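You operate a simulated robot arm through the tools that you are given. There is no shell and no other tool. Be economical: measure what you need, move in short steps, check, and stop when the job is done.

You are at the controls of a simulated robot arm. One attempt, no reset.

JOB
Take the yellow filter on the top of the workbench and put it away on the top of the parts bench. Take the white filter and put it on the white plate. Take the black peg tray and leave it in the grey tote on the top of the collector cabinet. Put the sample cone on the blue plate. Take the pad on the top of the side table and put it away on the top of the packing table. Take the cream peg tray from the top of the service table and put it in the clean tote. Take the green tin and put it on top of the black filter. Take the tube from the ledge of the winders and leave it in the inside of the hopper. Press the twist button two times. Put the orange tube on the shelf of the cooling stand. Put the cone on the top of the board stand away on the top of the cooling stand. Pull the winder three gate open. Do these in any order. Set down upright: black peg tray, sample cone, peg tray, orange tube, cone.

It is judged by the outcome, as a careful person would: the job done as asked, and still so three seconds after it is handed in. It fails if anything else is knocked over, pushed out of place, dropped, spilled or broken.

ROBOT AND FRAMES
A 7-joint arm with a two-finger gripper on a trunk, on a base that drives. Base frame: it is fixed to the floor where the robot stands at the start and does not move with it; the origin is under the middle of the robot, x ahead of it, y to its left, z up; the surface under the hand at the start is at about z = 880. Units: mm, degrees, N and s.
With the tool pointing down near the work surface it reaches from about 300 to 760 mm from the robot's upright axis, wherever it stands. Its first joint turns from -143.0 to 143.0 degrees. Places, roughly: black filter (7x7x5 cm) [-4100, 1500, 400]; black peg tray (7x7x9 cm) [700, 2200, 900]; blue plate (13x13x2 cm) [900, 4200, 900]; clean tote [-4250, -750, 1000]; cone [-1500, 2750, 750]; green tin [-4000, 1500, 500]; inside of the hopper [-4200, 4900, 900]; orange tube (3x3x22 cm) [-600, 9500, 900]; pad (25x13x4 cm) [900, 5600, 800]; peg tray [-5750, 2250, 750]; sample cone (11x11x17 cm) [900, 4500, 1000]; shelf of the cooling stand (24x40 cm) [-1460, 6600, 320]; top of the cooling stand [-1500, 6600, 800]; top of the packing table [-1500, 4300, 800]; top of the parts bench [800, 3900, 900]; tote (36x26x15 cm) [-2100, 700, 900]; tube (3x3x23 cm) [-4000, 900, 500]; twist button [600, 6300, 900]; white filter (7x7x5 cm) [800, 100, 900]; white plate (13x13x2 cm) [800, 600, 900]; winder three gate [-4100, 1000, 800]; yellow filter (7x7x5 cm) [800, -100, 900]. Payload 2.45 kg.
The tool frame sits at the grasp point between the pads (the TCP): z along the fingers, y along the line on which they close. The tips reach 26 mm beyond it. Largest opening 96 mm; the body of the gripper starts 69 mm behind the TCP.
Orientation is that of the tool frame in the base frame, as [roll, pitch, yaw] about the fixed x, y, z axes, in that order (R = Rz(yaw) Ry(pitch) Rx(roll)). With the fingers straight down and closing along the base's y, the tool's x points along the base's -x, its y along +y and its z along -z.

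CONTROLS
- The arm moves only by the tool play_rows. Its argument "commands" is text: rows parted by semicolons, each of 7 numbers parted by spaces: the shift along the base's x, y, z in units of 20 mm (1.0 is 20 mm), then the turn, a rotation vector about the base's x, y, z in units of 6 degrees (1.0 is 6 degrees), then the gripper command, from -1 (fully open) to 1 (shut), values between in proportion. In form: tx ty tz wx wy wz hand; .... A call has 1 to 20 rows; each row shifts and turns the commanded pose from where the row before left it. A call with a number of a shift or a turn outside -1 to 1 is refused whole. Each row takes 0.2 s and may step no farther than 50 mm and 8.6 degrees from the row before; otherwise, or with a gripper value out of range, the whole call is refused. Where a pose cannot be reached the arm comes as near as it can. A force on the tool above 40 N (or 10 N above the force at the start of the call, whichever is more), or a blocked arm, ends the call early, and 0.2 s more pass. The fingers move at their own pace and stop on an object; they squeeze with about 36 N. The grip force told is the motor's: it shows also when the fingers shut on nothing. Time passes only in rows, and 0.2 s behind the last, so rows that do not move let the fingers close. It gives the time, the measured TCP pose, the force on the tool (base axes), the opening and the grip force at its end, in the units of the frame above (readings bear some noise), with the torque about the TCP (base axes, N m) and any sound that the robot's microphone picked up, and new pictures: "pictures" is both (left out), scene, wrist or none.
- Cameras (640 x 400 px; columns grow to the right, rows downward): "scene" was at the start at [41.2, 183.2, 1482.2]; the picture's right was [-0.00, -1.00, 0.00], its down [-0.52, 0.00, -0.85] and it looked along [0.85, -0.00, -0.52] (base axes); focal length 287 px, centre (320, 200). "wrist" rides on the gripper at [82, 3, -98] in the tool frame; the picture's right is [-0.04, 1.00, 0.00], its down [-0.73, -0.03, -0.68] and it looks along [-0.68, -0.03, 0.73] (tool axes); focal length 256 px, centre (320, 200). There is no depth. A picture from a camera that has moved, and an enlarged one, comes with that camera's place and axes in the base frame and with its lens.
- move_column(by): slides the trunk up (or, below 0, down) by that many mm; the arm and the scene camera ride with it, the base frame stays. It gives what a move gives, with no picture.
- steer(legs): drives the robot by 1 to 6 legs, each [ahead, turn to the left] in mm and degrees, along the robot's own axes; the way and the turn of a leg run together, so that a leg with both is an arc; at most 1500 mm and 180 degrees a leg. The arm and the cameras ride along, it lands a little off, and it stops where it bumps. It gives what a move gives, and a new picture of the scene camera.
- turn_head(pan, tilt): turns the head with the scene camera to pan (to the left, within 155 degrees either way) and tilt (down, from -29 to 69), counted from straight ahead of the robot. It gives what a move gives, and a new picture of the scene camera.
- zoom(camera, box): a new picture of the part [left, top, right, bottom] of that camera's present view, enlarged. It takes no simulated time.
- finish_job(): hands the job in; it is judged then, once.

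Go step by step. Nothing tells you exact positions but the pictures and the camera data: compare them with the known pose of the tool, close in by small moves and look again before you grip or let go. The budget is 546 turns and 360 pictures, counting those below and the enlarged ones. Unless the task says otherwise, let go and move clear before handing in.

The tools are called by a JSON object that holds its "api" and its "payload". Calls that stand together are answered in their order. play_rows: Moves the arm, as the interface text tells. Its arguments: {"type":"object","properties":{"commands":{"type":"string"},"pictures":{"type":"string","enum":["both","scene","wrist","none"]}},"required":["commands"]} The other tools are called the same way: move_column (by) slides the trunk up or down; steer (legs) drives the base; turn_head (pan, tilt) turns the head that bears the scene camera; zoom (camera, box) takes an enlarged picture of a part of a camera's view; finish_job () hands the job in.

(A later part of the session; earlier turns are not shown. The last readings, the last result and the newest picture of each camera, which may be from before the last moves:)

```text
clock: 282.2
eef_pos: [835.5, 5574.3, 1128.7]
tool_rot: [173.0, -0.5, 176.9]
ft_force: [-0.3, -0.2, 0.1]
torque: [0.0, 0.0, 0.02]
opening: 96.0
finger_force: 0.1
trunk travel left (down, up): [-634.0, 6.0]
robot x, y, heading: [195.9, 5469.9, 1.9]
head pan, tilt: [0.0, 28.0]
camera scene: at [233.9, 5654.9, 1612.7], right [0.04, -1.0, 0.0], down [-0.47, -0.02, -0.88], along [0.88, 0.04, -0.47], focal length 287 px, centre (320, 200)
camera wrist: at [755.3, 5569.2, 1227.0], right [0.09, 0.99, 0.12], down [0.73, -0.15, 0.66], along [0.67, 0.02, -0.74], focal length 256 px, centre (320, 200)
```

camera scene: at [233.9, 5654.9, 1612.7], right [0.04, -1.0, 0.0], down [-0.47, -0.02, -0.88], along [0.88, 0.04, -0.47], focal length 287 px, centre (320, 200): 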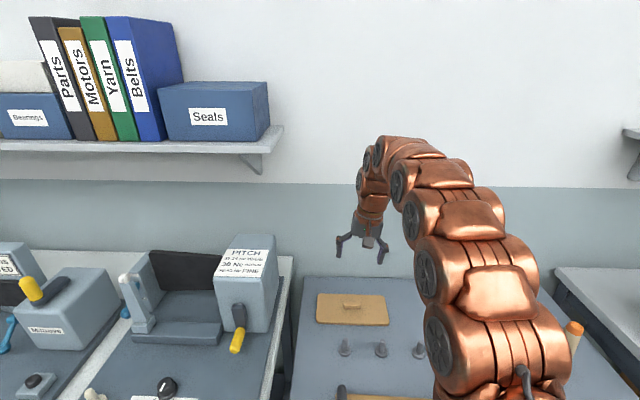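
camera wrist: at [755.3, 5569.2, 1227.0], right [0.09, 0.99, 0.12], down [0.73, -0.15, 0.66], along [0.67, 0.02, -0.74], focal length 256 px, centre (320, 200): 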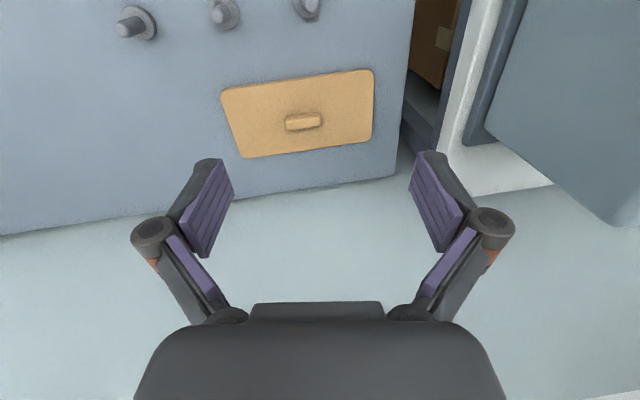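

{"api": "play_rows", "payload": {"commands": "0.8 0 -1 -0.6 0 0 -1; 0.8 0 -1 -0.57 0 0 -1; 0.8 0 -1 0 0 0 -1; 0.8 0 -1 0 0 0 -1; 0.8 0 -1 0 0 0 -1; 0.7 0 -1 0 0 0 -1; 0 0 -1 0 0 0 -1; 0 0 -1 0 0 0 -1", "pictures": "wrist"}}

{"api": "zoom", "payload": {"camera": "wrist", "box": [200, 40, 440, 190]}}

```text
clock: 284.0
eef_pos: [932.9, 5575.9, 967.1]
tool_rot: [-179.9, -0.1, 176.8]
ft_force: [-0.4, 0.2, -0.1]
torque: [-0.03, -0.02, -0.04]
opening: 96.0
finger_force: 0.1
trunk travel left (down, up): [-634.0, 6.0]
robot x, y, heading: [195.6, 5472.7, 2.4]
head pan, tilt: [0.0, 28.0]
camera wrist: at [851.9, 5583.0, 1065.7], right [0.1, 1.0, 0.0], down [0.73, -0.07, 0.68], along [0.67, -0.07, -0.73], focal length 256 px, centre (320, 200)
```

wrist: 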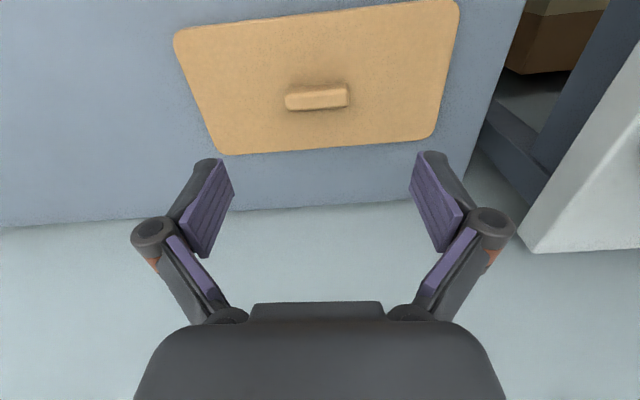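

```text
2.67 times, centred on (320, 115) of wrist
camera zoom: at [851.9, 5583.0, 1065.7], right [0.1, 1.0, 0.0], down [0.73, -0.07, 0.68], along [0.67, -0.07, -0.73], focal length 683 px, centre (320, 427)
```

zoom: 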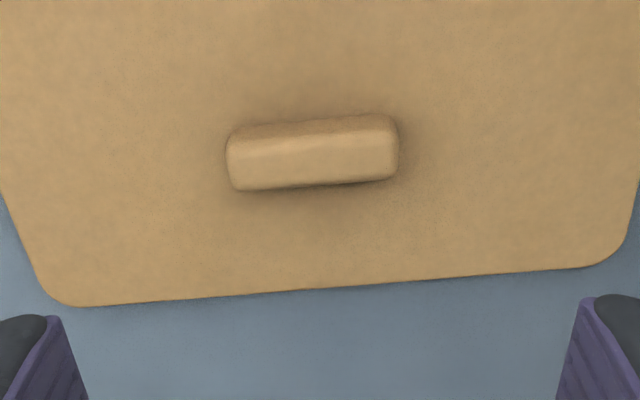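

{"api": "play_rows", "payload": {"commands": "0.25 -0.25 -1 0 0 0.53 -1; 0 0 -1 0 0 0 -1; 0 0 -1 0 0 0 -1; 0 0 -1 0 0 0 -1; 0 0 -1 0 0 0 -1; 0 0 -0.4 0 0 0 -1; 0 0 -0.2 0 0 0 -1; 0 0 0 0 0 0 -1", "pictures": "wrist"}}

```text
clock: 285.8
eef_pos: [935.7, 5570.0, 855.1]
tool_rot: [-180.0, -0.2, -179.9]
ft_force: [0.1, -0.4, 1.0]
torque: [0.01, 0.0, 0.03]
opening: 95.8
finger_force: 0.1
trunk travel left (down, up): [-634.0, 6.0]
robot x, y, heading: [194.3, 5469.0, 2.0]
head pan, tilt: [0.0, 28.0]
camera wrist: at [854.8, 5573.0, 953.5], right [0.04, 1.0, 0.0], down [0.74, -0.03, 0.68], along [0.68, -0.03, -0.74], focal length 256 px, centre (320, 200)
```

wrist: 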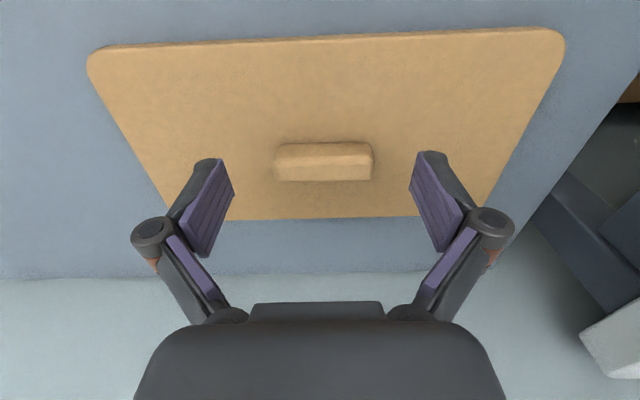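

{"api": "play_rows", "payload": {"commands": "0 0 -0.3 0 0 0 -1; 0 0 -0.2 0 0 0 -1; 0 0 -0.1 0 0 0 -1; 0 0 0 0 0 0 -1", "pictures": "wrist"}}

```text
clock: 286.8
eef_pos: [934.6, 5570.7, 842.7]
tool_rot: [-179.9, 0.0, 179.9]
ft_force: [0.0, 0.5, 0.2]
torque: [0.0, -0.01, -0.02]
opening: 96.0
finger_force: 0.0
trunk travel left (down, up): [-634.0, 6.0]
robot x, y, heading: [206.6, 5473.3, 2.2]
head pan, tilt: [0.0, 28.0]
camera wrist: at [854.2, 5572.8, 941.3], right [0.04, 1.0, 0.0], down [0.74, -0.03, 0.68], along [0.68, -0.03, -0.74], focal length 256 px, centre (320, 200)
```

wrist: 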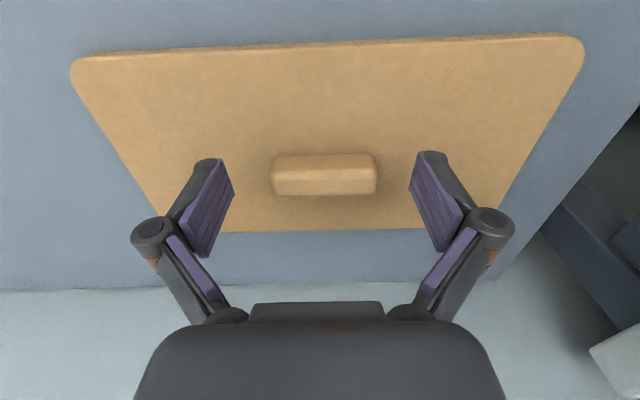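

{"api": "play_rows", "payload": {"commands": "0.15 0 -0.1 0 0 0 -1; 0 0 -0.1 0 0 0 -1; 0 0 -0.1 0 0 0 -1; 0 0 0 0 0 0 0; 0 0 0 0 0 0 1; 0 0 0 0 0 0 1; 0 0 0 0 0 0 1; 0 0 0 0 0 0 1", "pictures": "wrist"}}

```text
clock: 288.6
eef_pos: [939.1, 5569.2, 838.7]
tool_rot: [-180.0, 0.0, 179.9]
ft_force: [1.4, 0.9, 3.7]
torque: [0.07, 0.03, 0.02]
opening: 58.8
finger_force: 36.2
trunk travel left (down, up): [-634.0, 6.0]
robot x, y, heading: [196.6, 5469.8, 2.7]
head pan, tilt: [0.0, 28.0]
camera wrist: at [857.7, 5572.6, 936.4], right [0.04, 1.0, 0.0], down [0.73, -0.03, 0.68], along [0.68, -0.03, -0.74], focal length 256 px, centre (320, 200)
```

wrist: 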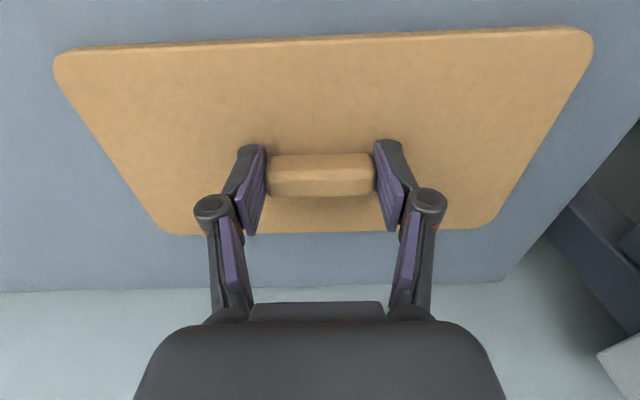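

Handle gripped. I lift and retract the pad slowly.

{"api": "play_rows", "payload": {"commands": "0 0 0.5 0 0 0 1; 0 0 0.5 0 0 0 1; 0 0 1 0 0 0 1; 0 0 1 0 0 0 1; 0 0 1 0 0 0 1; 0 0 1 0 0 0 1; 0 0 1 0 0 0 1; 0 0 1 0 0 0 1; 0 0 1 0 0 0 1; -0.5 0 1 0 0 0 1; -0.5 0 1 0 0 0 1; -1 0 1 0 0 0 1; -1 0 1 0 0 0 1; -1 0 1 0 0 0 1; -1 0 1 0 0 0 1; -1 0 1 0 0 0 1; -1 0 1 0 0 0 1; -1 0 1 0 0 0 1; -1 0 0 0 0 0 1; -1 0 0 0 0 0 1"}}

```text
clock: 292.8
eef_pos: [738.1, 5571.3, 1178.4]
tool_rot: [-179.9, -0.1, -179.9]
ft_force: [-0.3, -0.3, -0.6]
torque: [-0.02, 0.02, -0.03]
opening: 58.7
finger_force: 36.0
trunk travel left (down, up): [-634.0, 6.0]
robot x, y, heading: [200.1, 5468.3, 2.4]
head pan, tilt: [0.0, 28.0]
camera scene: at [234.1, 5654.9, 1612.7], right [0.04, -1.0, 0.0], down [-0.47, -0.02, -0.88], along [0.88, 0.04, -0.47], focal length 287 px, centre (320, 200)
camera wrist: at [657.7, 5574.9, 1275.8], right [0.04, 1.0, 0.0], down [0.74, -0.03, 0.68], along [0.68, -0.03, -0.74], focal length 256 px, centre (320, 200)
```

scene: 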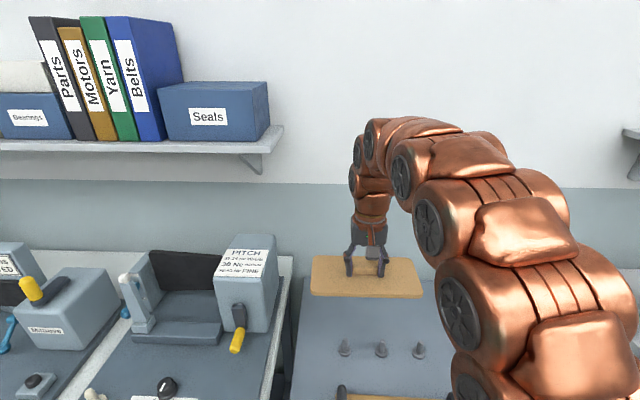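
wrist: 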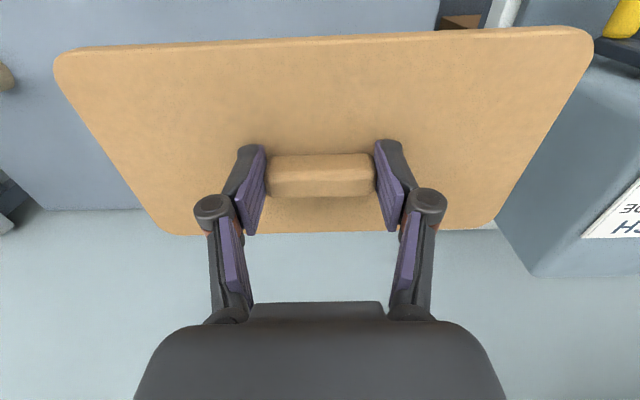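

{"api": "play_rows", "payload": {"commands": "-1 -0.5 0.5 0 0 0 1; -1 -0.5 0.5 0 0 0 1; -1 -0.5 0.5 0 0 0 1; -1 -0.5 0 0 0 0 1; -1 -0.5 0 0 0 0 1", "pictures": "none"}}

{"api": "steer", "payload": {"legs": [[-250, 0], [0, -128.7], [1150, 0], [0, -53.7]]}}

```text
clock: 294.0
eef_pos: [637.9, 5519.0, 1209.8]
tool_rot: [-179.8, -0.2, 180.0]
ft_force: [0.4, -0.5, -0.5]
torque: [0.01, 0.03, -0.01]
opening: 58.7
finger_force: 35.9
trunk travel left (down, up): [-634.0, 6.0]
robot x, y, heading: [197.1, 5468.9, 2.4]
head pan, tilt: [0.0, 28.0]
```

```text
clock: 309.2
eef_pos: [-1246.6, 4579.5, 1208.7]
tool_rot: [-180.0, -0.1, -7.3]
ft_force: [-0.9, 0.6, -0.8]
torque: [0.05, 0.0, 0.05]
opening: 58.9
finger_force: 36.3
trunk travel left (down, up): [-634.0, 6.0]
robot x, y, heading: [-799.7, 4571.0, 175.1]
head pan, tilt: [0.0, 28.0]
camera scene: at [-859.3, 4397.0, 1612.7], right [0.09, 1.0, 0.0], down [0.47, -0.04, -0.88], along [-0.88, 0.08, -0.47], focal length 287 px, centre (320, 200)
```

scene: 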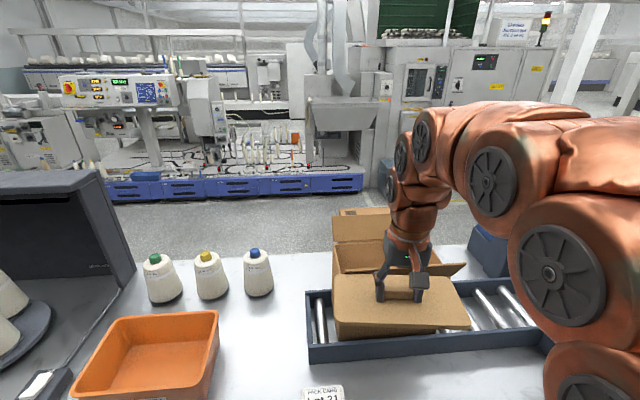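

The pad hangs over a box; free space lies between the orange tray and conveyor, near (-1420,4264). I raise, move there and turn the pad 90°.

{"api": "play_rows", "payload": {"commands": "0.3 0 1 0 0 0 1; 0.3 0 1 0 0 0 1; 0.3 -0.5 1 0 0 0 1; 0 -1 0 0 0 0 1; 0 -1 0 0 0 0 1; 0 -1 0 0 0 0 1; 0 -1 0 0 0 0 1; 0 -1 0 0 0 0 1; 0 -1 0 0 0 0 1; 0 -1 0 0 0 0 1; 0 -1 0 0 0 0 1; 0 -1 0 0 0 0 1; 0 -1 0 0 0 0 1; -0.5 -1 0 0 0 0 1; -0.5 -1 0 0 0 0 1; -0.5 -1 0 0 0 0 1; -0.5 -1 0 0 0 0 1; -0.5 -1 0 0 0 0 1; -0.5 -0.5 0 0 0 0 1", "pictures": "none"}}

{"api": "play_rows", "payload": {"commands": "0 0 0 0 0 1 1; 0 0 0 0 0 1 1; 0 0 0 0 0 1 1; 0 0 0 0 0 1 1; 0 0 0 0 0 1 1; 0 0 0 0 0 1 1; 0 0 0 0 0 1 1; 0 0 0 0 0 1 1; 0 0 0 0 0 1 1; 0 0 0 0 0 1 1; 0 0 0 0 0 1 1; 0 0 0 0 0 1 1; 0 0 0 0 0 1 1; 0 0 0 0 0 1 1; 0 0 0 0 0 1 1; 0 0 0 0 0 1 1"}}

```text
clock: 313.2
eef_pos: [-1289.1, 4259.6, 1268.5]
tool_rot: [-179.8, -0.2, -7.3]
ft_force: [-0.3, -0.1, 0.3]
torque: [0.01, 0.02, -0.01]
opening: 58.9
finger_force: 35.8
trunk travel left (down, up): [-634.0, 6.0]
robot x, y, heading: [-802.8, 4574.0, 175.0]
head pan, tilt: [0.0, 28.0]
```

```text
clock: 316.6
eef_pos: [-1288.8, 4259.0, 1267.4]
tool_rot: [-179.8, -0.2, 88.8]
ft_force: [-0.4, -0.2, 0.3]
torque: [-0.04, 0.02, -0.03]
opening: 58.9
finger_force: 35.6
trunk travel left (down, up): [-634.0, 6.0]
robot x, y, heading: [-806.0, 4575.4, 175.2]
head pan, tilt: [0.0, 28.0]
camera scene: at [-859.3, 4396.8, 1612.7], right [0.09, 1.0, 0.0], down [0.47, -0.04, -0.88], along [-0.88, 0.08, -0.47], focal length 287 px, centre (320, 200)
camera wrist: at [-1282.6, 4340.5, 1366.8], right [1.0, -0.06, 0.0], down [-0.04, -0.73, 0.68], along [-0.04, -0.68, -0.74], focal length 256 px, centre (320, 200)
```

scene: 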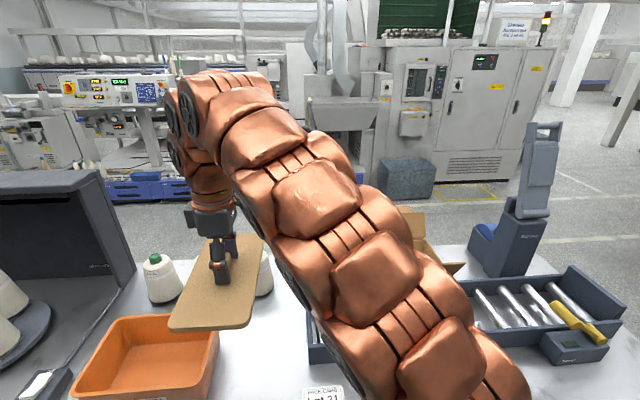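
wrist: 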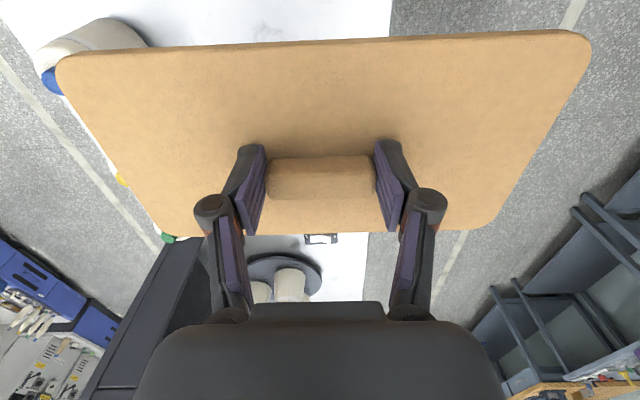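

{"api": "play_rows", "payload": {"commands": "-0.5 0 -1 0 0 0 1; -0.5 0 -1 0 0 0 1; -0.5 0 -1 0 0 0 1; -0.5 0 -1 0 0 0 1; -0.5 0 -1 0 0 0 1; -0.5 0 -1 0 0 0 1; -0.5 0 -1 0 0 0 1; -0.5 0 -1 0 0 0 1; -0.5 0 -1 0 0 0 1; -0.5 0 -1 0 0 0 1; -0.5 0 -1 0 0 0 1; -0.3 0 -1 0 0 0 1; 0 0 -1 0 0 0 1; 0 0 -1 0 0 0 1"}}

```text
clock: 319.6
eef_pos: [-1406.1, 4260.4, 988.0]
tool_rot: [-179.8, -0.1, 88.7]
ft_force: [0.0, 0.1, -0.5]
torque: [-0.01, 0.03, 0.0]
opening: 59.1
finger_force: 36.3
trunk travel left (down, up): [-634.0, 6.0]
robot x, y, heading: [-802.5, 4571.7, 174.9]
head pan, tilt: [0.0, 28.0]
camera scene: at [-859.3, 4396.8, 1612.7], right [0.09, 1.0, 0.0], down [0.47, -0.04, -0.88], along [-0.88, 0.08, -0.47], focal length 287 px, centre (320, 200)
camera wrist: at [-1399.6, 4341.5, 1086.3], right [1.0, -0.06, 0.0], down [-0.04, -0.73, 0.68], along [-0.04, -0.68, -0.74], focal length 256 px, centre (320, 200)
```

scene: 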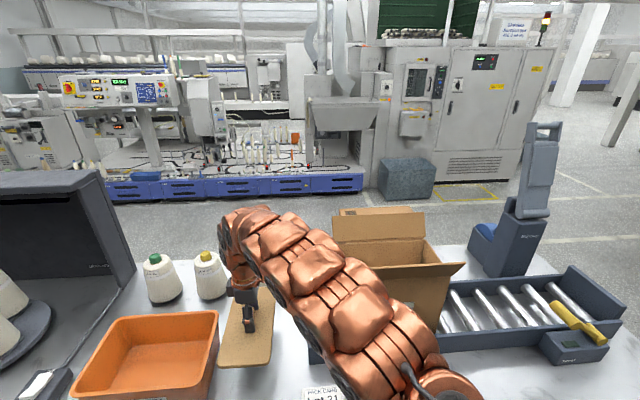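
wrist: 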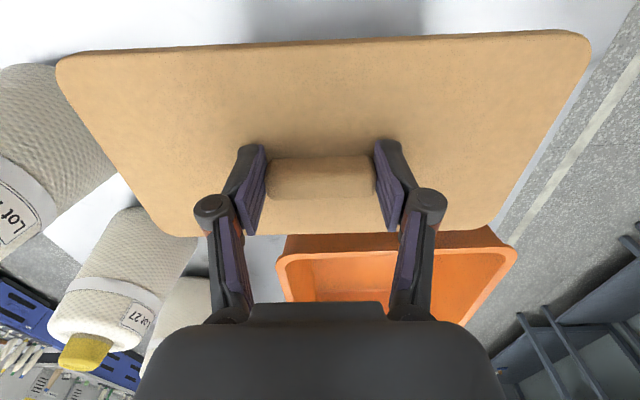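

{"api": "play_rows", "payload": {"commands": "0.6 0.1 -1 0 0 0 1; 0.6 0.1 -1 0 0 0 1; 0 0 -1 0 0 0 1; 0 0 -1 0 0 0 1; 0 0 -1 0 0 0 1; 0 0 -1 0 0 0 1; 0 0 -0.5 0 0 0 1; 0 0 -0.3 0 0 0 1; 0 0 -0.2 0 0 0 1; 0 0 -0.2 0 0 0 1", "pictures": "none"}}

{"api": "play_rows", "payload": {"commands": "0 0 -0.15 0 0 0 1; 0 0 0 0 0 0 1", "pictures": "wrist"}}

```text
clock: 321.0
eef_pos: [-1382.4, 4262.8, 885.1]
tool_rot: [-179.2, 0.4, 88.7]
ft_force: [1.8, 1.8, 29.5]
torque: [0.47, -1.88, 0.06]
opening: 59.1
finger_force: 35.4
trunk travel left (down, up): [-634.0, 6.0]
robot x, y, heading: [-804.3, 4572.2, 175.0]
head pan, tilt: [0.0, 28.0]
stopped in row 6: the force on the tool passed its limit at 80 N (the readings are from after the stop); the commanded pose is now the measured one
```

```text
clock: 321.3
eef_pos: [-1384.5, 4263.2, 884.5]
tool_rot: [-179.2, 0.3, 88.8]
ft_force: [1.9, 1.1, 19.4]
torque: [0.41, -1.79, 0.15]
opening: 58.9
finger_force: 35.6
trunk travel left (down, up): [-634.0, 6.0]
robot x, y, heading: [-807.1, 4573.3, 174.9]
head pan, tilt: [0.0, 28.0]
stopped in row 1: the force on the tool passed its limit at 45 N (the readings are from after the stop); the commanded pose is now the measured one
camera wrist: at [-1377.5, 4344.3, 982.1], right [1.0, -0.06, -0.02], down [-0.03, -0.73, 0.68], along [-0.05, -0.68, -0.73], focal length 256 px, centre (320, 200)
```

wrist: 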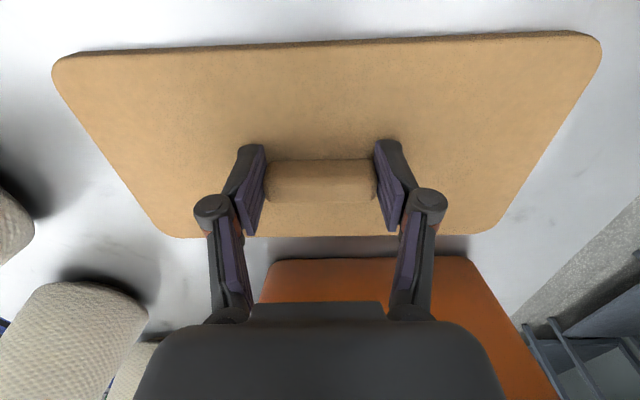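

{"api": "play_rows", "payload": {"commands": "0 0 0 0 0 0 0.5; 0 0 0 0 0 0 -0.4; 0 0 0 0 0 0 -0.6; 0 0 0 0 0 0 -0.6; 0 0 0.5 0 0 0 -0.6; 0 0 1 0 0 0 -0.6; 0 0 1 0 0 0 -0.6; 0 0 1 0 0 0 -0.6"}}

```text
clock: 323.1
eef_pos: [-1384.7, 4261.3, 950.7]
tool_rot: [-179.2, 0.2, 88.7]
ft_force: [-0.5, -0.4, -0.5]
torque: [0.0, -0.06, -0.01]
opening: 76.8
finger_force: 0.1
trunk travel left (down, up): [-634.0, 6.0]
robot x, y, heading: [-804.4, 4573.7, 175.0]
head pan, tilt: [0.0, 28.0]
camera scene: at [-859.4, 4396.7, 1612.7], right [0.09, 1.0, 0.0], down [0.47, -0.04, -0.88], along [-0.88, 0.08, -0.47], focal length 287 px, centre (320, 200)
camera wrist: at [-1377.9, 4343.2, 1048.6], right [1.0, -0.06, -0.01], down [-0.04, -0.73, 0.68], along [-0.05, -0.68, -0.73], focal length 256 px, centre (320, 200)
```

scene: 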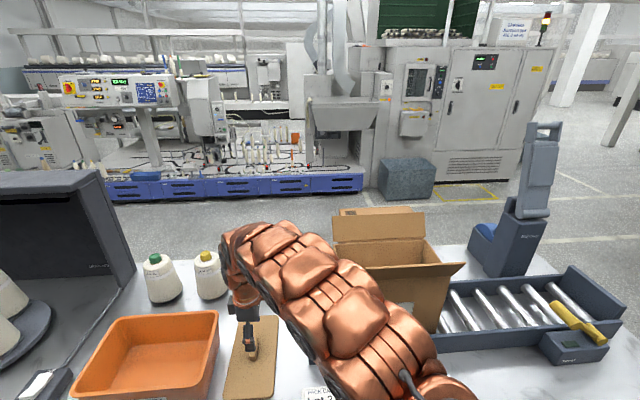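
wrist: 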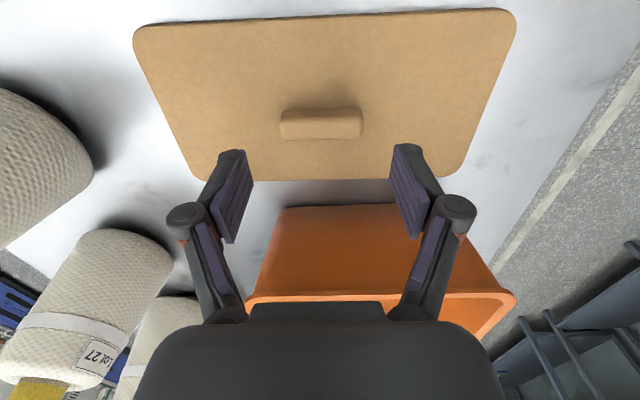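

Pad is placed. Next: the cone on the board stand at (-1500,2750). I retract, restore the hand yaw, and drive there.

{"api": "play_rows", "payload": {"commands": "0 0 1 0 0 0 -0.6; 0 0 1 0 0 0 -0.6; 0 0 1 0 0 0 -0.6; 0 0 1 0 0 0 -0.6; 0.3 0.2 1 0 0 -1 -0.6; 0.3 0.2 1 0 0 -1 -0.6; 0.5 0.2 1 0 0 -1 -0.6; 0.5 0.2 1 0 0 -1 -0.6; 0.5 0.2 1 0 0 -1 -0.6; 0.5 0.2 1 0 0 -1 -0.6; 0.5 0.2 1 0 0 -1 -0.6; 0.5 0.2 1 0 0 -1 -0.6; 0.5 0.2 0 0 0 -1 -0.6; 0.5 0.2 0 0 0 -1 -0.6; 0.5 0.2 0 0 0 -1 -0.6; 0.5 0.2 0 0 0 -1 -0.6; 0.5 0.2 0 0 0 -1 -1; 0.5 0.2 0 0 0 -1 -1; 0.5 0.2 0 0 0 -1 -1; 0.5 0.2 0 0 0 -1 -1", "pictures": "none"}}

{"api": "play_rows", "payload": {"commands": "0.5 1 0 0 0 0 -1; 0.5 1 0 0 0 0 -1; 0.5 1 0 0 0 0 -1; 0.5 1 0 0 0 0 -1; 0.5 1 0 0 0 0 -1; 0.5 1 0 0 0 0 -1; 0 1 0 0 0 0 -1; 0 1 0 0 0 0 -1", "pictures": "none"}}

{"api": "steer", "payload": {"legs": [[0, 95], [1400, 0], [450, 0], [0, -90]]}}

```text
clock: 327.3
eef_pos: [-1233.4, 4326.7, 1191.8]
tool_rot: [-179.2, 0.1, -7.4]
ft_force: [-0.6, -0.1, 0.2]
torque: [-0.01, 0.01, 0.0]
opening: 96.0
finger_force: 0.1
trunk travel left (down, up): [-634.0, 6.0]
robot x, y, heading: [-807.2, 4573.2, 175.0]
head pan, tilt: [0.0, 28.0]
```

```text
clock: 329.1
eef_pos: [-1173.3, 4485.5, 1191.9]
tool_rot: [-179.3, 0.3, -7.2]
ft_force: [1.0, 0.4, 0.8]
torque: [-0.01, -0.03, 0.03]
opening: 95.7
finger_force: 0.0
trunk travel left (down, up): [-634.0, 6.0]
robot x, y, heading: [-800.8, 4573.6, 175.0]
head pan, tilt: [0.0, 28.0]
```

```text
clock: 346.3
eef_pos: [-1158.0, 2611.1, 1194.0]
tool_rot: [-179.2, 0.3, -3.1]
ft_force: [-0.1, -0.4, 0.4]
torque: [0.02, -0.02, -0.03]
opening: 96.1
finger_force: 0.1
trunk travel left (down, up): [-634.0, 6.0]
robot x, y, heading: [-791.9, 2726.8, 179.0]
head pan, tilt: [0.0, 28.0]
camera scene: at [-837.2, 2545.0, 1612.7], right [0.01, 1.0, 0.0], down [0.47, -0.01, -0.88], along [-0.88, 0.01, -0.47], focal length 287 px, centre (320, 200)
```

scene: 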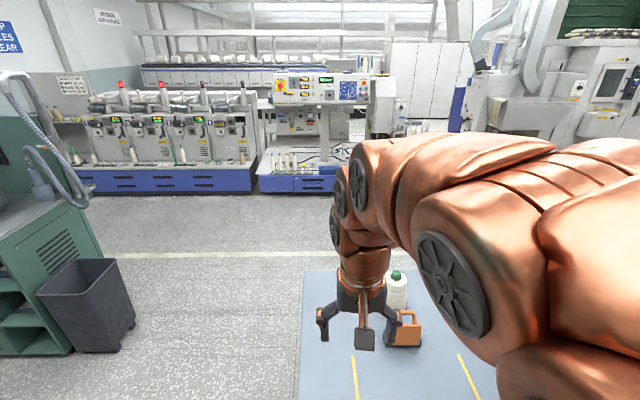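

{"api": "play_rows", "payload": {"commands": "0 -1 0 0 0 0 -1; 0 -1 0 0 0 0 -1; 0 -1 0 0 0 0 -1; 0 -1 0 0 0 0 -1; 0 -1 0 0 0 0 -1; 0 -1 0 0 0 0 -1"}}

```text
clock: 347.7
eef_pos: [-1157.9, 2490.7, 1192.2]
tool_rot: [-179.1, 0.3, -3.1]
ft_force: [-0.2, 0.0, -0.3]
torque: [-0.03, 0.0, -0.05]
opening: 96.0
finger_force: 0.1
trunk travel left (down, up): [-634.0, 6.0]
robot x, y, heading: [-795.9, 2722.7, 179.1]
head pan, tilt: [0.0, 28.0]
camera scene: at [-837.2, 2545.1, 1612.7], right [0.01, 1.0, 0.0], down [0.47, -0.01, -0.88], along [-0.88, 0.01, -0.47], focal length 287 px, centre (320, 200)
camera wrist: at [-1075.9, 2481.4, 1289.8], right [-0.09, -1.0, -0.01], down [-0.73, 0.06, 0.68], along [-0.68, 0.07, -0.73], focal length 256 px, centre (320, 200)
```

scene: 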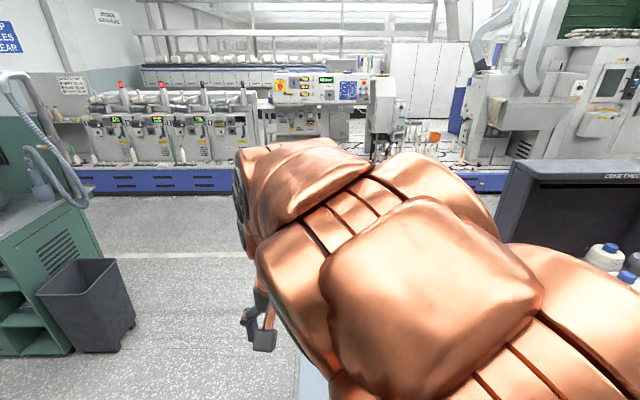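
wrist: 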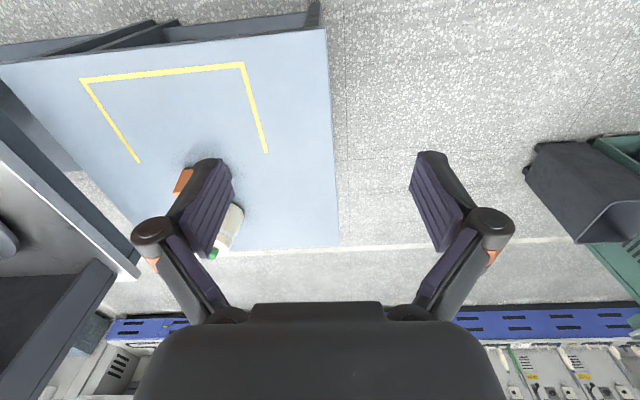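

{"api": "steer", "payload": {"legs": [[140, 0]]}}

{"api": "play_rows", "payload": {"commands": "0 1 0 0 0 0 -1; 0 1 0 0 0 0 -1; 0 1 0 0 0 0 -1; 0 1 0 0 0 0 -1; 0 1 0 0 0 0 -1; 0 1 0 0 0 0 -1; 0 1 0 0 0 0 -1; 0 1 0 0 0 0 -1; 0 1 0 0 0 0 -1; -0.5 1 0 0 0 0 -1; -0.5 1 0 0 0 0 -1; -0.5 1 0 0 0 0 -1; -0.5 1 0 0 0 0 -1; -0.5 1 0 0 0 0 -1; -0.5 1 0 0 0 0 -1; -0.5 1 0 0 0 0 -1; -0.5 0.5 0 0 0 0 -1"}}

```text
clock: 349.1
eef_pos: [-1279.6, 2493.2, 1191.2]
tool_rot: [-179.2, 0.5, -3.2]
ft_force: [-0.2, -0.2, 0.5]
torque: [0.0, 0.03, 0.0]
opening: 95.8
finger_force: 0.0
trunk travel left (down, up): [-634.0, 6.0]
robot x, y, heading: [-917.1, 2729.1, 179.2]
head pan, tilt: [0.0, 28.0]
stopped in leg 1: the robot was blocked; the commanded pose is now the measured one
camera scene: at [-958.2, 2546.7, 1612.7], right [0.02, 1.0, 0.0], down [0.47, -0.01, -0.88], along [-0.88, 0.01, -0.47], focal length 287 px, centre (320, 200)
```

scene: 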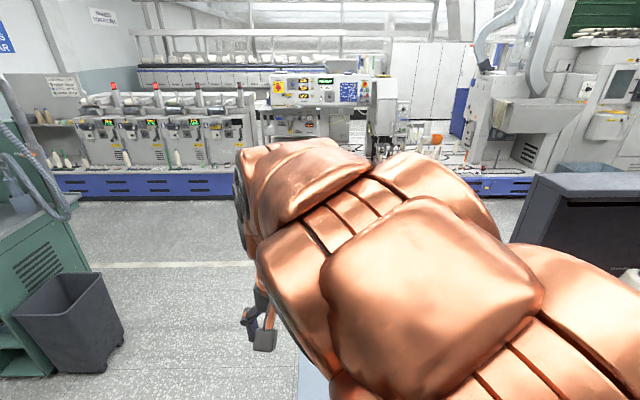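

```text
clock: 352.8
eef_pos: [-1362.0, 2824.0, 1192.4]
tool_rot: [-179.3, 0.2, -3.2]
ft_force: [-0.5, 0.5, 0.5]
torque: [0.0, -0.01, 0.0]
opening: 96.3
finger_force: 0.0
trunk travel left (down, up): [-634.0, 6.0]
robot x, y, heading: [-916.4, 2725.9, 179.1]
head pan, tilt: [0.0, 28.0]
camera scene: at [-958.4, 2546.9, 1612.8], right [0.02, 1.0, 0.0], down [0.47, -0.01, -0.88], along [-0.88, 0.01, -0.47], focal length 287 px, centre (320, 200)
camera wrist: at [-1279.0, 2814.7, 1290.6], right [-0.1, -1.0, -0.01], down [-0.73, 0.06, 0.68], along [-0.68, 0.07, -0.73], focal length 256 px, centre (320, 200)
```

scene: 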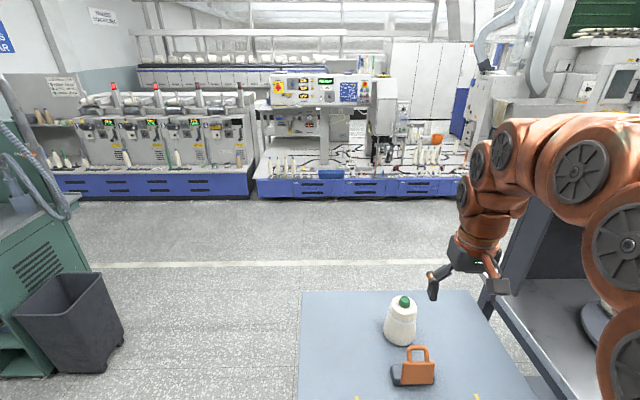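
wrist: 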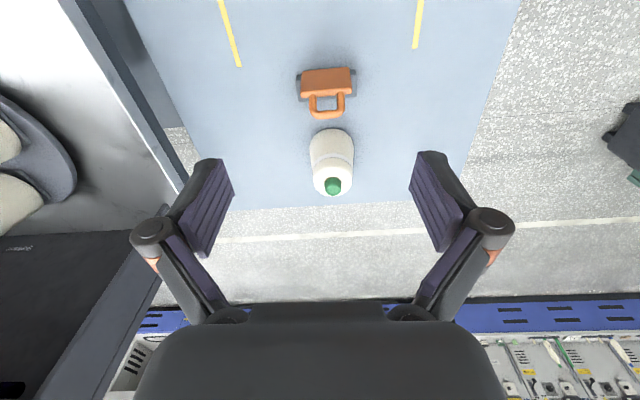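

{"api": "play_rows", "payload": {"commands": "-1 0 -0.8 0 0 0 -1; -1 0 -0.8 0 0 0 -1; -1 0 -0.8 0 0 0 -1; -1 0 -0.8 0 0 0 -1; -1 0 -0.8 0 0 0 -1; -1 0 -0.8 0 0 0 -1; -1 0 -0.8 0 0 0 -1; -1 0 -0.8 0 0 0 -1; -1 0 -0.8 0 0 0 -1; -1 0 -0.8 0 0 0 -1", "pictures": "wrist"}}

```text
clock: 354.9
eef_pos: [-1559.9, 2824.3, 1032.8]
tool_rot: [-179.2, 0.2, -3.2]
ft_force: [0.4, 0.3, 1.1]
torque: [-0.02, 0.05, 0.02]
opening: 96.0
finger_force: 0.0
trunk travel left (down, up): [-634.0, 6.0]
robot x, y, heading: [-916.1, 2728.3, 178.9]
head pan, tilt: [0.0, 28.0]
camera wrist: at [-1477.6, 2814.7, 1131.0], right [-0.1, -1.0, -0.01], down [-0.73, 0.06, 0.68], along [-0.68, 0.08, -0.73], focal length 256 px, centre (320, 200)
```

wrist: 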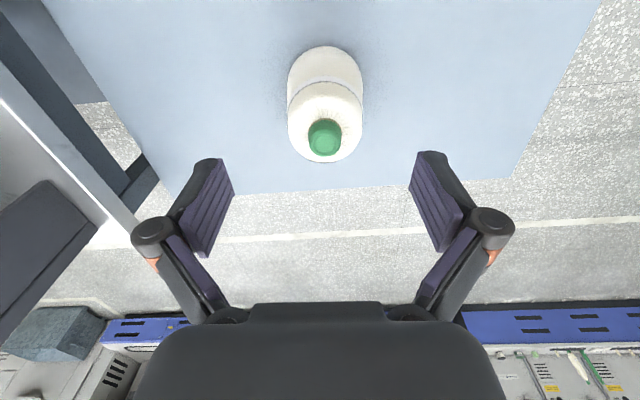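

{"api": "play_rows", "payload": {"commands": "-0.6 0.1 -1 0 0 0 -1; -0.6 0 -1 0 0 0 -1; -0.6 0 -1 0 0 0 -1; -0.5 0 -0.8 0 0 0 -1", "pictures": "wrist"}}

```text
clock: 355.9
eef_pos: [-1605.8, 2825.2, 957.1]
tool_rot: [-179.2, 0.4, -3.3]
ft_force: [0.0, 0.1, 0.8]
torque: [-0.02, 0.01, 0.0]
opening: 96.0
finger_force: 0.0
trunk travel left (down, up): [-634.0, 6.0]
robot x, y, heading: [-914.8, 2728.7, 179.1]
head pan, tilt: [0.0, 28.0]
camera wrist: at [-1522.5, 2815.4, 1053.9], right [-0.1, -1.0, -0.01], down [-0.73, 0.06, 0.68], along [-0.68, 0.08, -0.73], focal length 256 px, centre (320, 200)
```

wrist: 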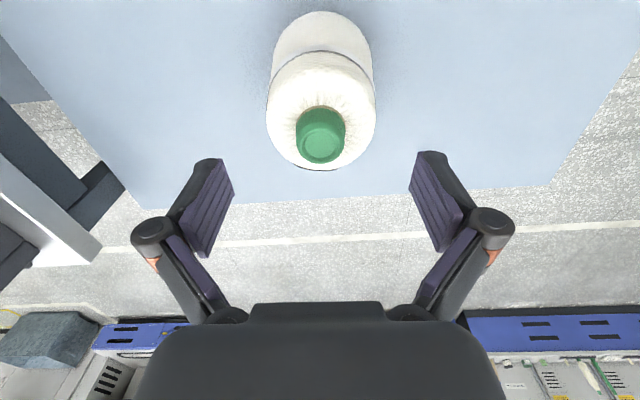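

{"api": "play_rows", "payload": {"commands": "0 0.05 -1 0 0 0 -1; 0 0 -1 0 0 0 -1; 0 0 -1 0 0 0 -1; 0 0 -1 0 0 0 -1; 0 0 -0.3 0 0 0 -1; 0 0 0 0 0 0 0.2; 0 0 0 0 0 0 1; 0 0 0 0 0 0 1", "pictures": "wrist"}}

```text
clock: 357.8
eef_pos: [-1605.7, 2825.0, 869.5]
tool_rot: [-179.3, 0.3, -3.2]
ft_force: [-1.1, 2.5, 3.6]
torque: [0.11, 0.08, -0.06]
opening: 83.6
finger_force: 36.1
trunk travel left (down, up): [-634.0, 6.0]
robot x, y, heading: [-913.2, 2728.1, 179.2]
head pan, tilt: [0.0, 28.0]
camera wrist: at [-1523.7, 2815.4, 966.9], right [-0.1, -1.0, -0.01], down [-0.73, 0.06, 0.68], along [-0.68, 0.08, -0.73], focal length 256 px, centre (320, 200)
```

wrist: 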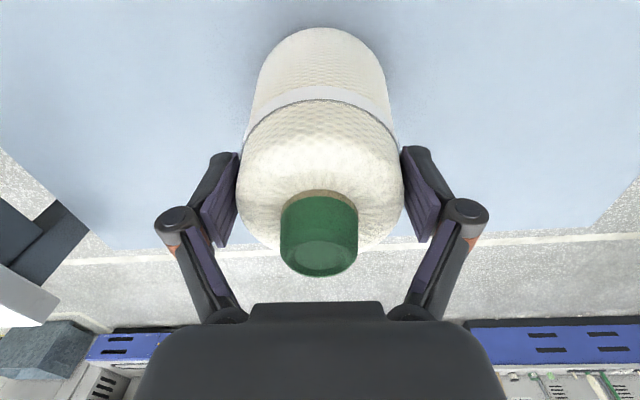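

Cone gripped. I lift, retract, and drive to the cooling stand.

{"api": "play_rows", "payload": {"commands": "0 0 0.5 0 0 0 1; 0 0 1 0 0 0 1; 0 0 1 0 0 0 1; 0 0 1 0 0 0 1; 0 0 1 0 0 0 1; 0 0 1 0 0 0 1; 0 0 1 0 0 0 1; 0 0 1 0 0 0 1; 0.5 0 1 0 0 0 1; 1 -0.3 1 0 0 0 1; 1 -0.3 1 0 0 0 1; 1 -0.3 1 0 0 0 1; 1 -0.3 1 0 0 0 1; 1 -0.3 1 0 0 0 1; 1 -0.3 1 0 0 0 1; 1 -0.3 0 0 0 0 1; 1 -0.3 0 0 0 0 1; 1 -0.3 0 0 0 0 1; 1 -0.3 0 0 0 0 1;1 -0.3 0 0 0 0 1", "pictures": "wrist"}}

{"api": "steer", "payload": {"legs": [[-300, 0], [0, -89], [1400, 0], [1400, 0], [900, 0]]}}

```text
clock: 361.9
eef_pos: [-1373.8, 2759.7, 1159.2]
tool_rot: [-179.1, 0.2, -3.2]
ft_force: [0.0, 0.4, -3.1]
torque: [-0.03, -0.02, -0.02]
opening: 83.5
finger_force: 35.7
trunk travel left (down, up): [-634.0, 6.0]
robot x, y, heading: [-912.1, 2726.0, 178.9]
head pan, tilt: [0.0, 28.0]
camera wrist: at [-1291.6, 2751.3, 1257.8], right [-0.1, -1.0, -0.01], down [-0.73, 0.06, 0.68], along [-0.68, 0.08, -0.73], focal length 256 px, centre (320, 200)
```

wrist: 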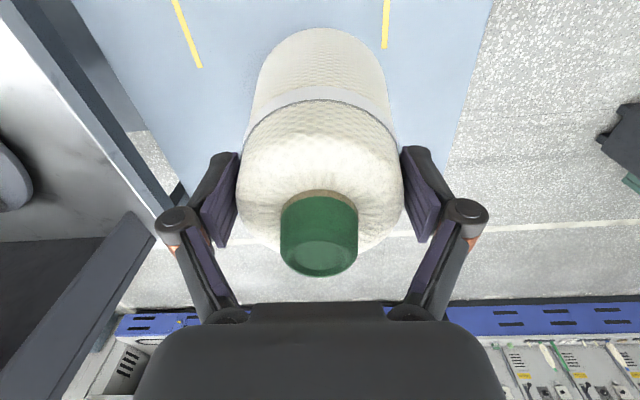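

```text
clock: 385.5
eef_pos: [-361.7, 6891.7, 1160.2]
tool_rot: [-179.2, 0.3, -95.8]
ft_force: [-0.9, -0.1, -3.4]
torque: [-0.02, -0.01, 0.03]
opening: 83.4
finger_force: 36.2
trunk travel left (down, up): [-634.0, 6.0]
robot x, y, heading: [-418.9, 6434.4, 86.7]
head pan, tilt: [0.0, 28.0]
camera scene: at [-593.8, 6488.9, 1612.7], right [1.0, -0.06, 0.0], down [-0.03, -0.47, -0.88], along [0.05, 0.88, -0.47], focal length 287 px, centre (320, 200)
```

scene: 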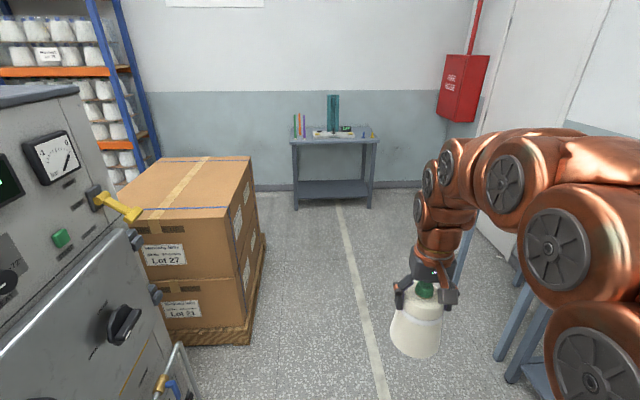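

{"api": "steer", "payload": {"legs": [[0, 93]]}}

```text
clock: 389.8
eef_pos: [-873.9, 6478.5, 1158.9]
tool_rot: [-179.1, 0.2, -4.2]
ft_force: [-0.5, 0.0, -3.3]
torque: [-0.01, 0.04, 0.03]
opening: 83.2
finger_force: 35.9
trunk travel left (down, up): [-634.0, 6.0]
robot x, y, heading: [-417.0, 6434.6, 178.0]
head pan, tilt: [0.0, 28.0]
camera scene: at [-462.2, 6256.4, 1612.7], right [0.03, 1.0, 0.0], down [0.47, -0.02, -0.88], along [-0.88, 0.03, -0.47], focal length 287 px, centre (320, 200)
```

scene: 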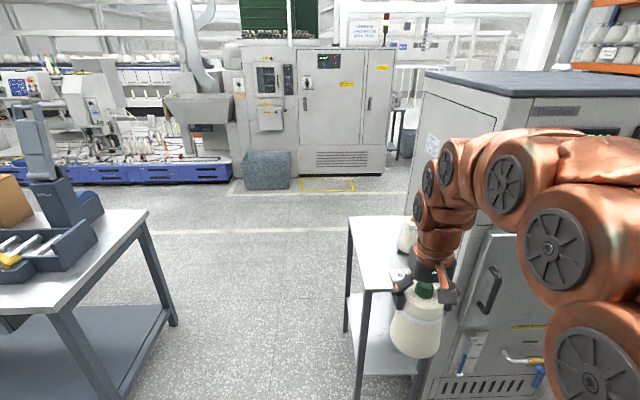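

{"api": "steer", "payload": {"legs": [[400, 0]]}}

{"api": "zoom", "payload": {"camera": "scene", "box": [290, 180, 530, 330]}}

```text
clock: 392.2
eef_pos: [-1267.3, 6496.1, 1161.8]
tool_rot: [-179.2, 0.3, -4.7]
ft_force: [-0.4, -0.3, -3.1]
torque: [-0.02, -0.02, 0.02]
opening: 83.2
finger_force: 36.0
trunk travel left (down, up): [-634.0, 6.0]
robot x, y, heading: [-810.0, 6446.0, 177.4]
head pan, tilt: [0.0, 28.0]
camera scene: at [-858.3, 6272.1, 1612.7], right [0.04, 1.0, 0.0], down [0.47, -0.02, -0.88], along [-0.88, 0.04, -0.47], focal length 287 px, centre (320, 200)
```

scene: 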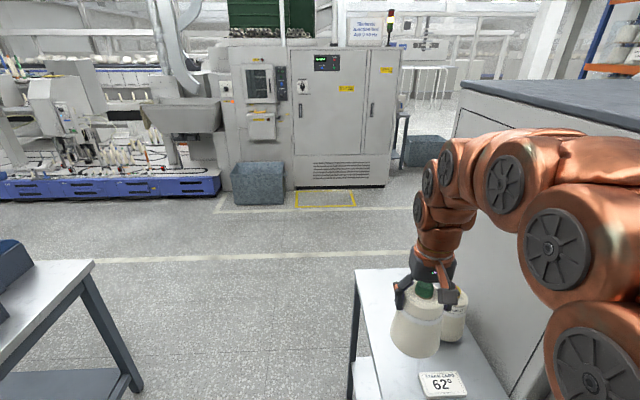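

```text
2.67 times, centred on (410, 255) of scene
camera zoom: at [-858.3, 6272.1, 1612.7], right [0.04, 1.0, 0.0], down [0.47, -0.02, -0.88], along [-0.88, 0.04, -0.47], focal length 765 px, centre (80, 53)
```

zoom: 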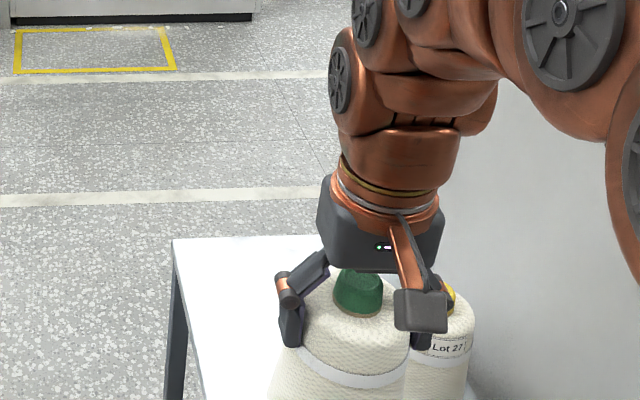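

{"api": "steer", "payload": {"legs": [[110, 0]]}}

{"api": "play_rows", "payload": {"commands": "-1 0.5 0 0 0 0 1; -1 0.5 0 0 0 0 1; -1 0.5 0 0 0 0 1; -1 0.5 -0.5 0 0 0 1; -1 0.5 -0.5 0 0 0 1; -1 0.5 -0.5 0 0 0 1; -1 0.5 -0.5 0 0 0 1; -1 0.3 -0.5 0 0 0 1; -1 0 -0.5 0 0 0 1; -0.8 0 -0.5 0 0 0 1"}}

```text
clock: 393.4
eef_pos: [-1376.8, 6502.8, 1159.9]
tool_rot: [-179.2, 0.3, -4.9]
ft_force: [1.5, -0.3, -3.4]
torque: [0.02, 0.03, -0.03]
opening: 83.4
finger_force: 36.2
trunk travel left (down, up): [-634.0, 6.0]
robot x, y, heading: [-921.7, 6458.6, 177.4]
head pan, tilt: [0.0, 28.0]
camera scene: at [-968.6, 6277.1, 1612.7], right [0.05, 1.0, 0.0], down [0.47, -0.02, -0.88], along [-0.88, 0.04, -0.47], focal length 287 px, centre (320, 200)
```

scene: 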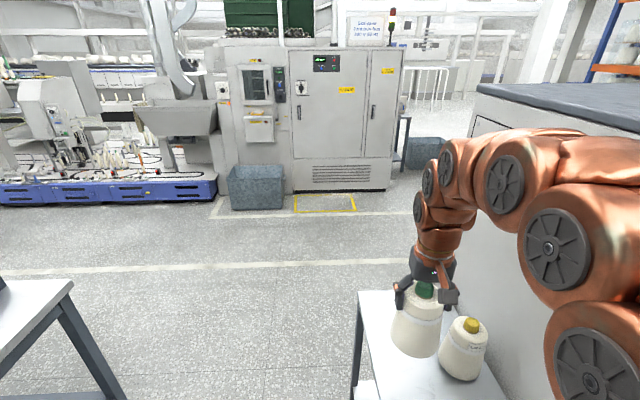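

```text
clock: 395.6
eef_pos: [-1572.8, 6579.0, 1089.2]
tool_rot: [-179.2, 0.3, -4.9]
ft_force: [-0.4, 0.2, -3.3]
torque: [0.02, 0.0, 0.0]
opening: 83.2
finger_force: 36.2
trunk travel left (down, up): [-634.0, 6.0]
robot x, y, heading: [-918.3, 6455.6, 177.5]
head pan, tilt: [0.0, 28.0]
camera scene: at [-968.8, 6277.1, 1612.7], right [0.05, 1.0, 0.0], down [0.47, -0.02, -0.88], along [-0.88, 0.04, -0.47], focal length 287 px, centre (320, 200)
camera wrist: at [-1491.6, 6566.5, 1186.7], right [-0.12, -0.99, -0.01], down [-0.73, 0.08, 0.68], along [-0.68, 0.1, -0.73], focal length 256 px, centre (320, 200)
```

scene: 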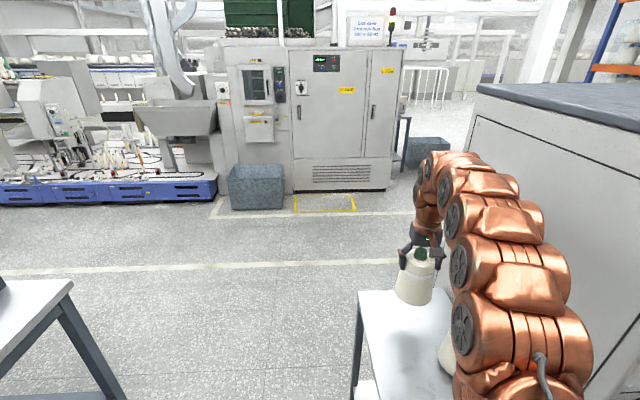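
wrist: 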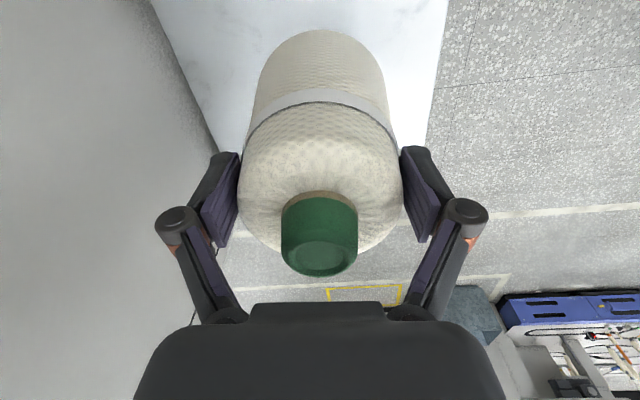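

{"api": "play_rows", "payload": {"commands": "0 0 -1 0 0 0 1; 0 0 -1 0 0 0 1; 0 0 -1 0 0 0 1; 0 0 -1 0 0 0 1; 0 0 -1 0 0 0 1; 0 0 -1 0 0 0 1; 0 0 -1 0 0 0 1; 0 0 -0.3 0 0 0 1; 0 0 -0.3 0 0 0 1; 0 0 -0.2 0 0 0 1; 0 0 -0.2 0 0 0 1; 0 0 -0.2 0 0 0 1; 0 0 -0.2 0 0 0 1; 0 0 -0.2 0 0 0 1"}}

```text
clock: 397.4
eef_pos: [-1575.5, 6580.5, 952.7]
tool_rot: [-179.1, 1.0, -4.9]
ft_force: [4.2, -0.8, 17.9]
torque: [-0.36, -0.78, 0.07]
opening: 89.3
finger_force: 35.7
trunk travel left (down, up): [-634.0, 6.0]
robot x, y, heading: [-919.3, 6454.6, 177.6]
head pan, tilt: [0.0, 28.0]
stopped in row 8: the force on the tool passed its limit at 55 N (the readings are from after the stop); the commanded pose is now the measured one
camera scene: at [-967.5, 6276.8, 1612.3], right [0.05, 1.0, 0.0], down [0.47, -0.02, -0.88], along [-0.88, 0.04, -0.47], focal length 287 px, centre (320, 200)
camera wrist: at [-1492.7, 6568.6, 1048.4], right [-0.13, -0.99, -0.01], down [-0.72, 0.08, 0.69], along [-0.68, 0.1, -0.72], focal length 256 px, centre (320, 200)
```

scene: 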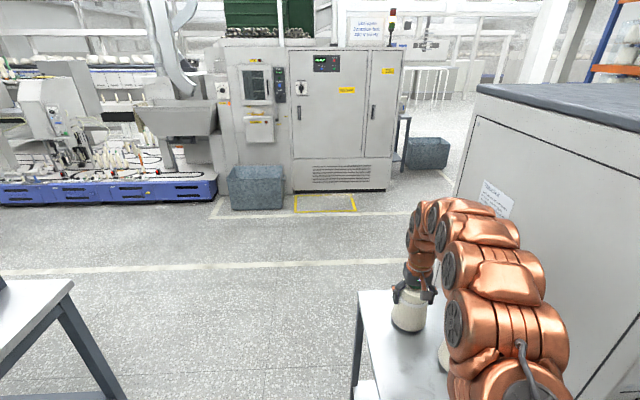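
wrist: 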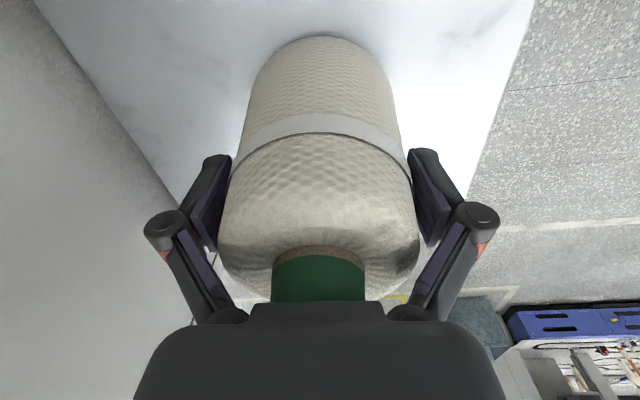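

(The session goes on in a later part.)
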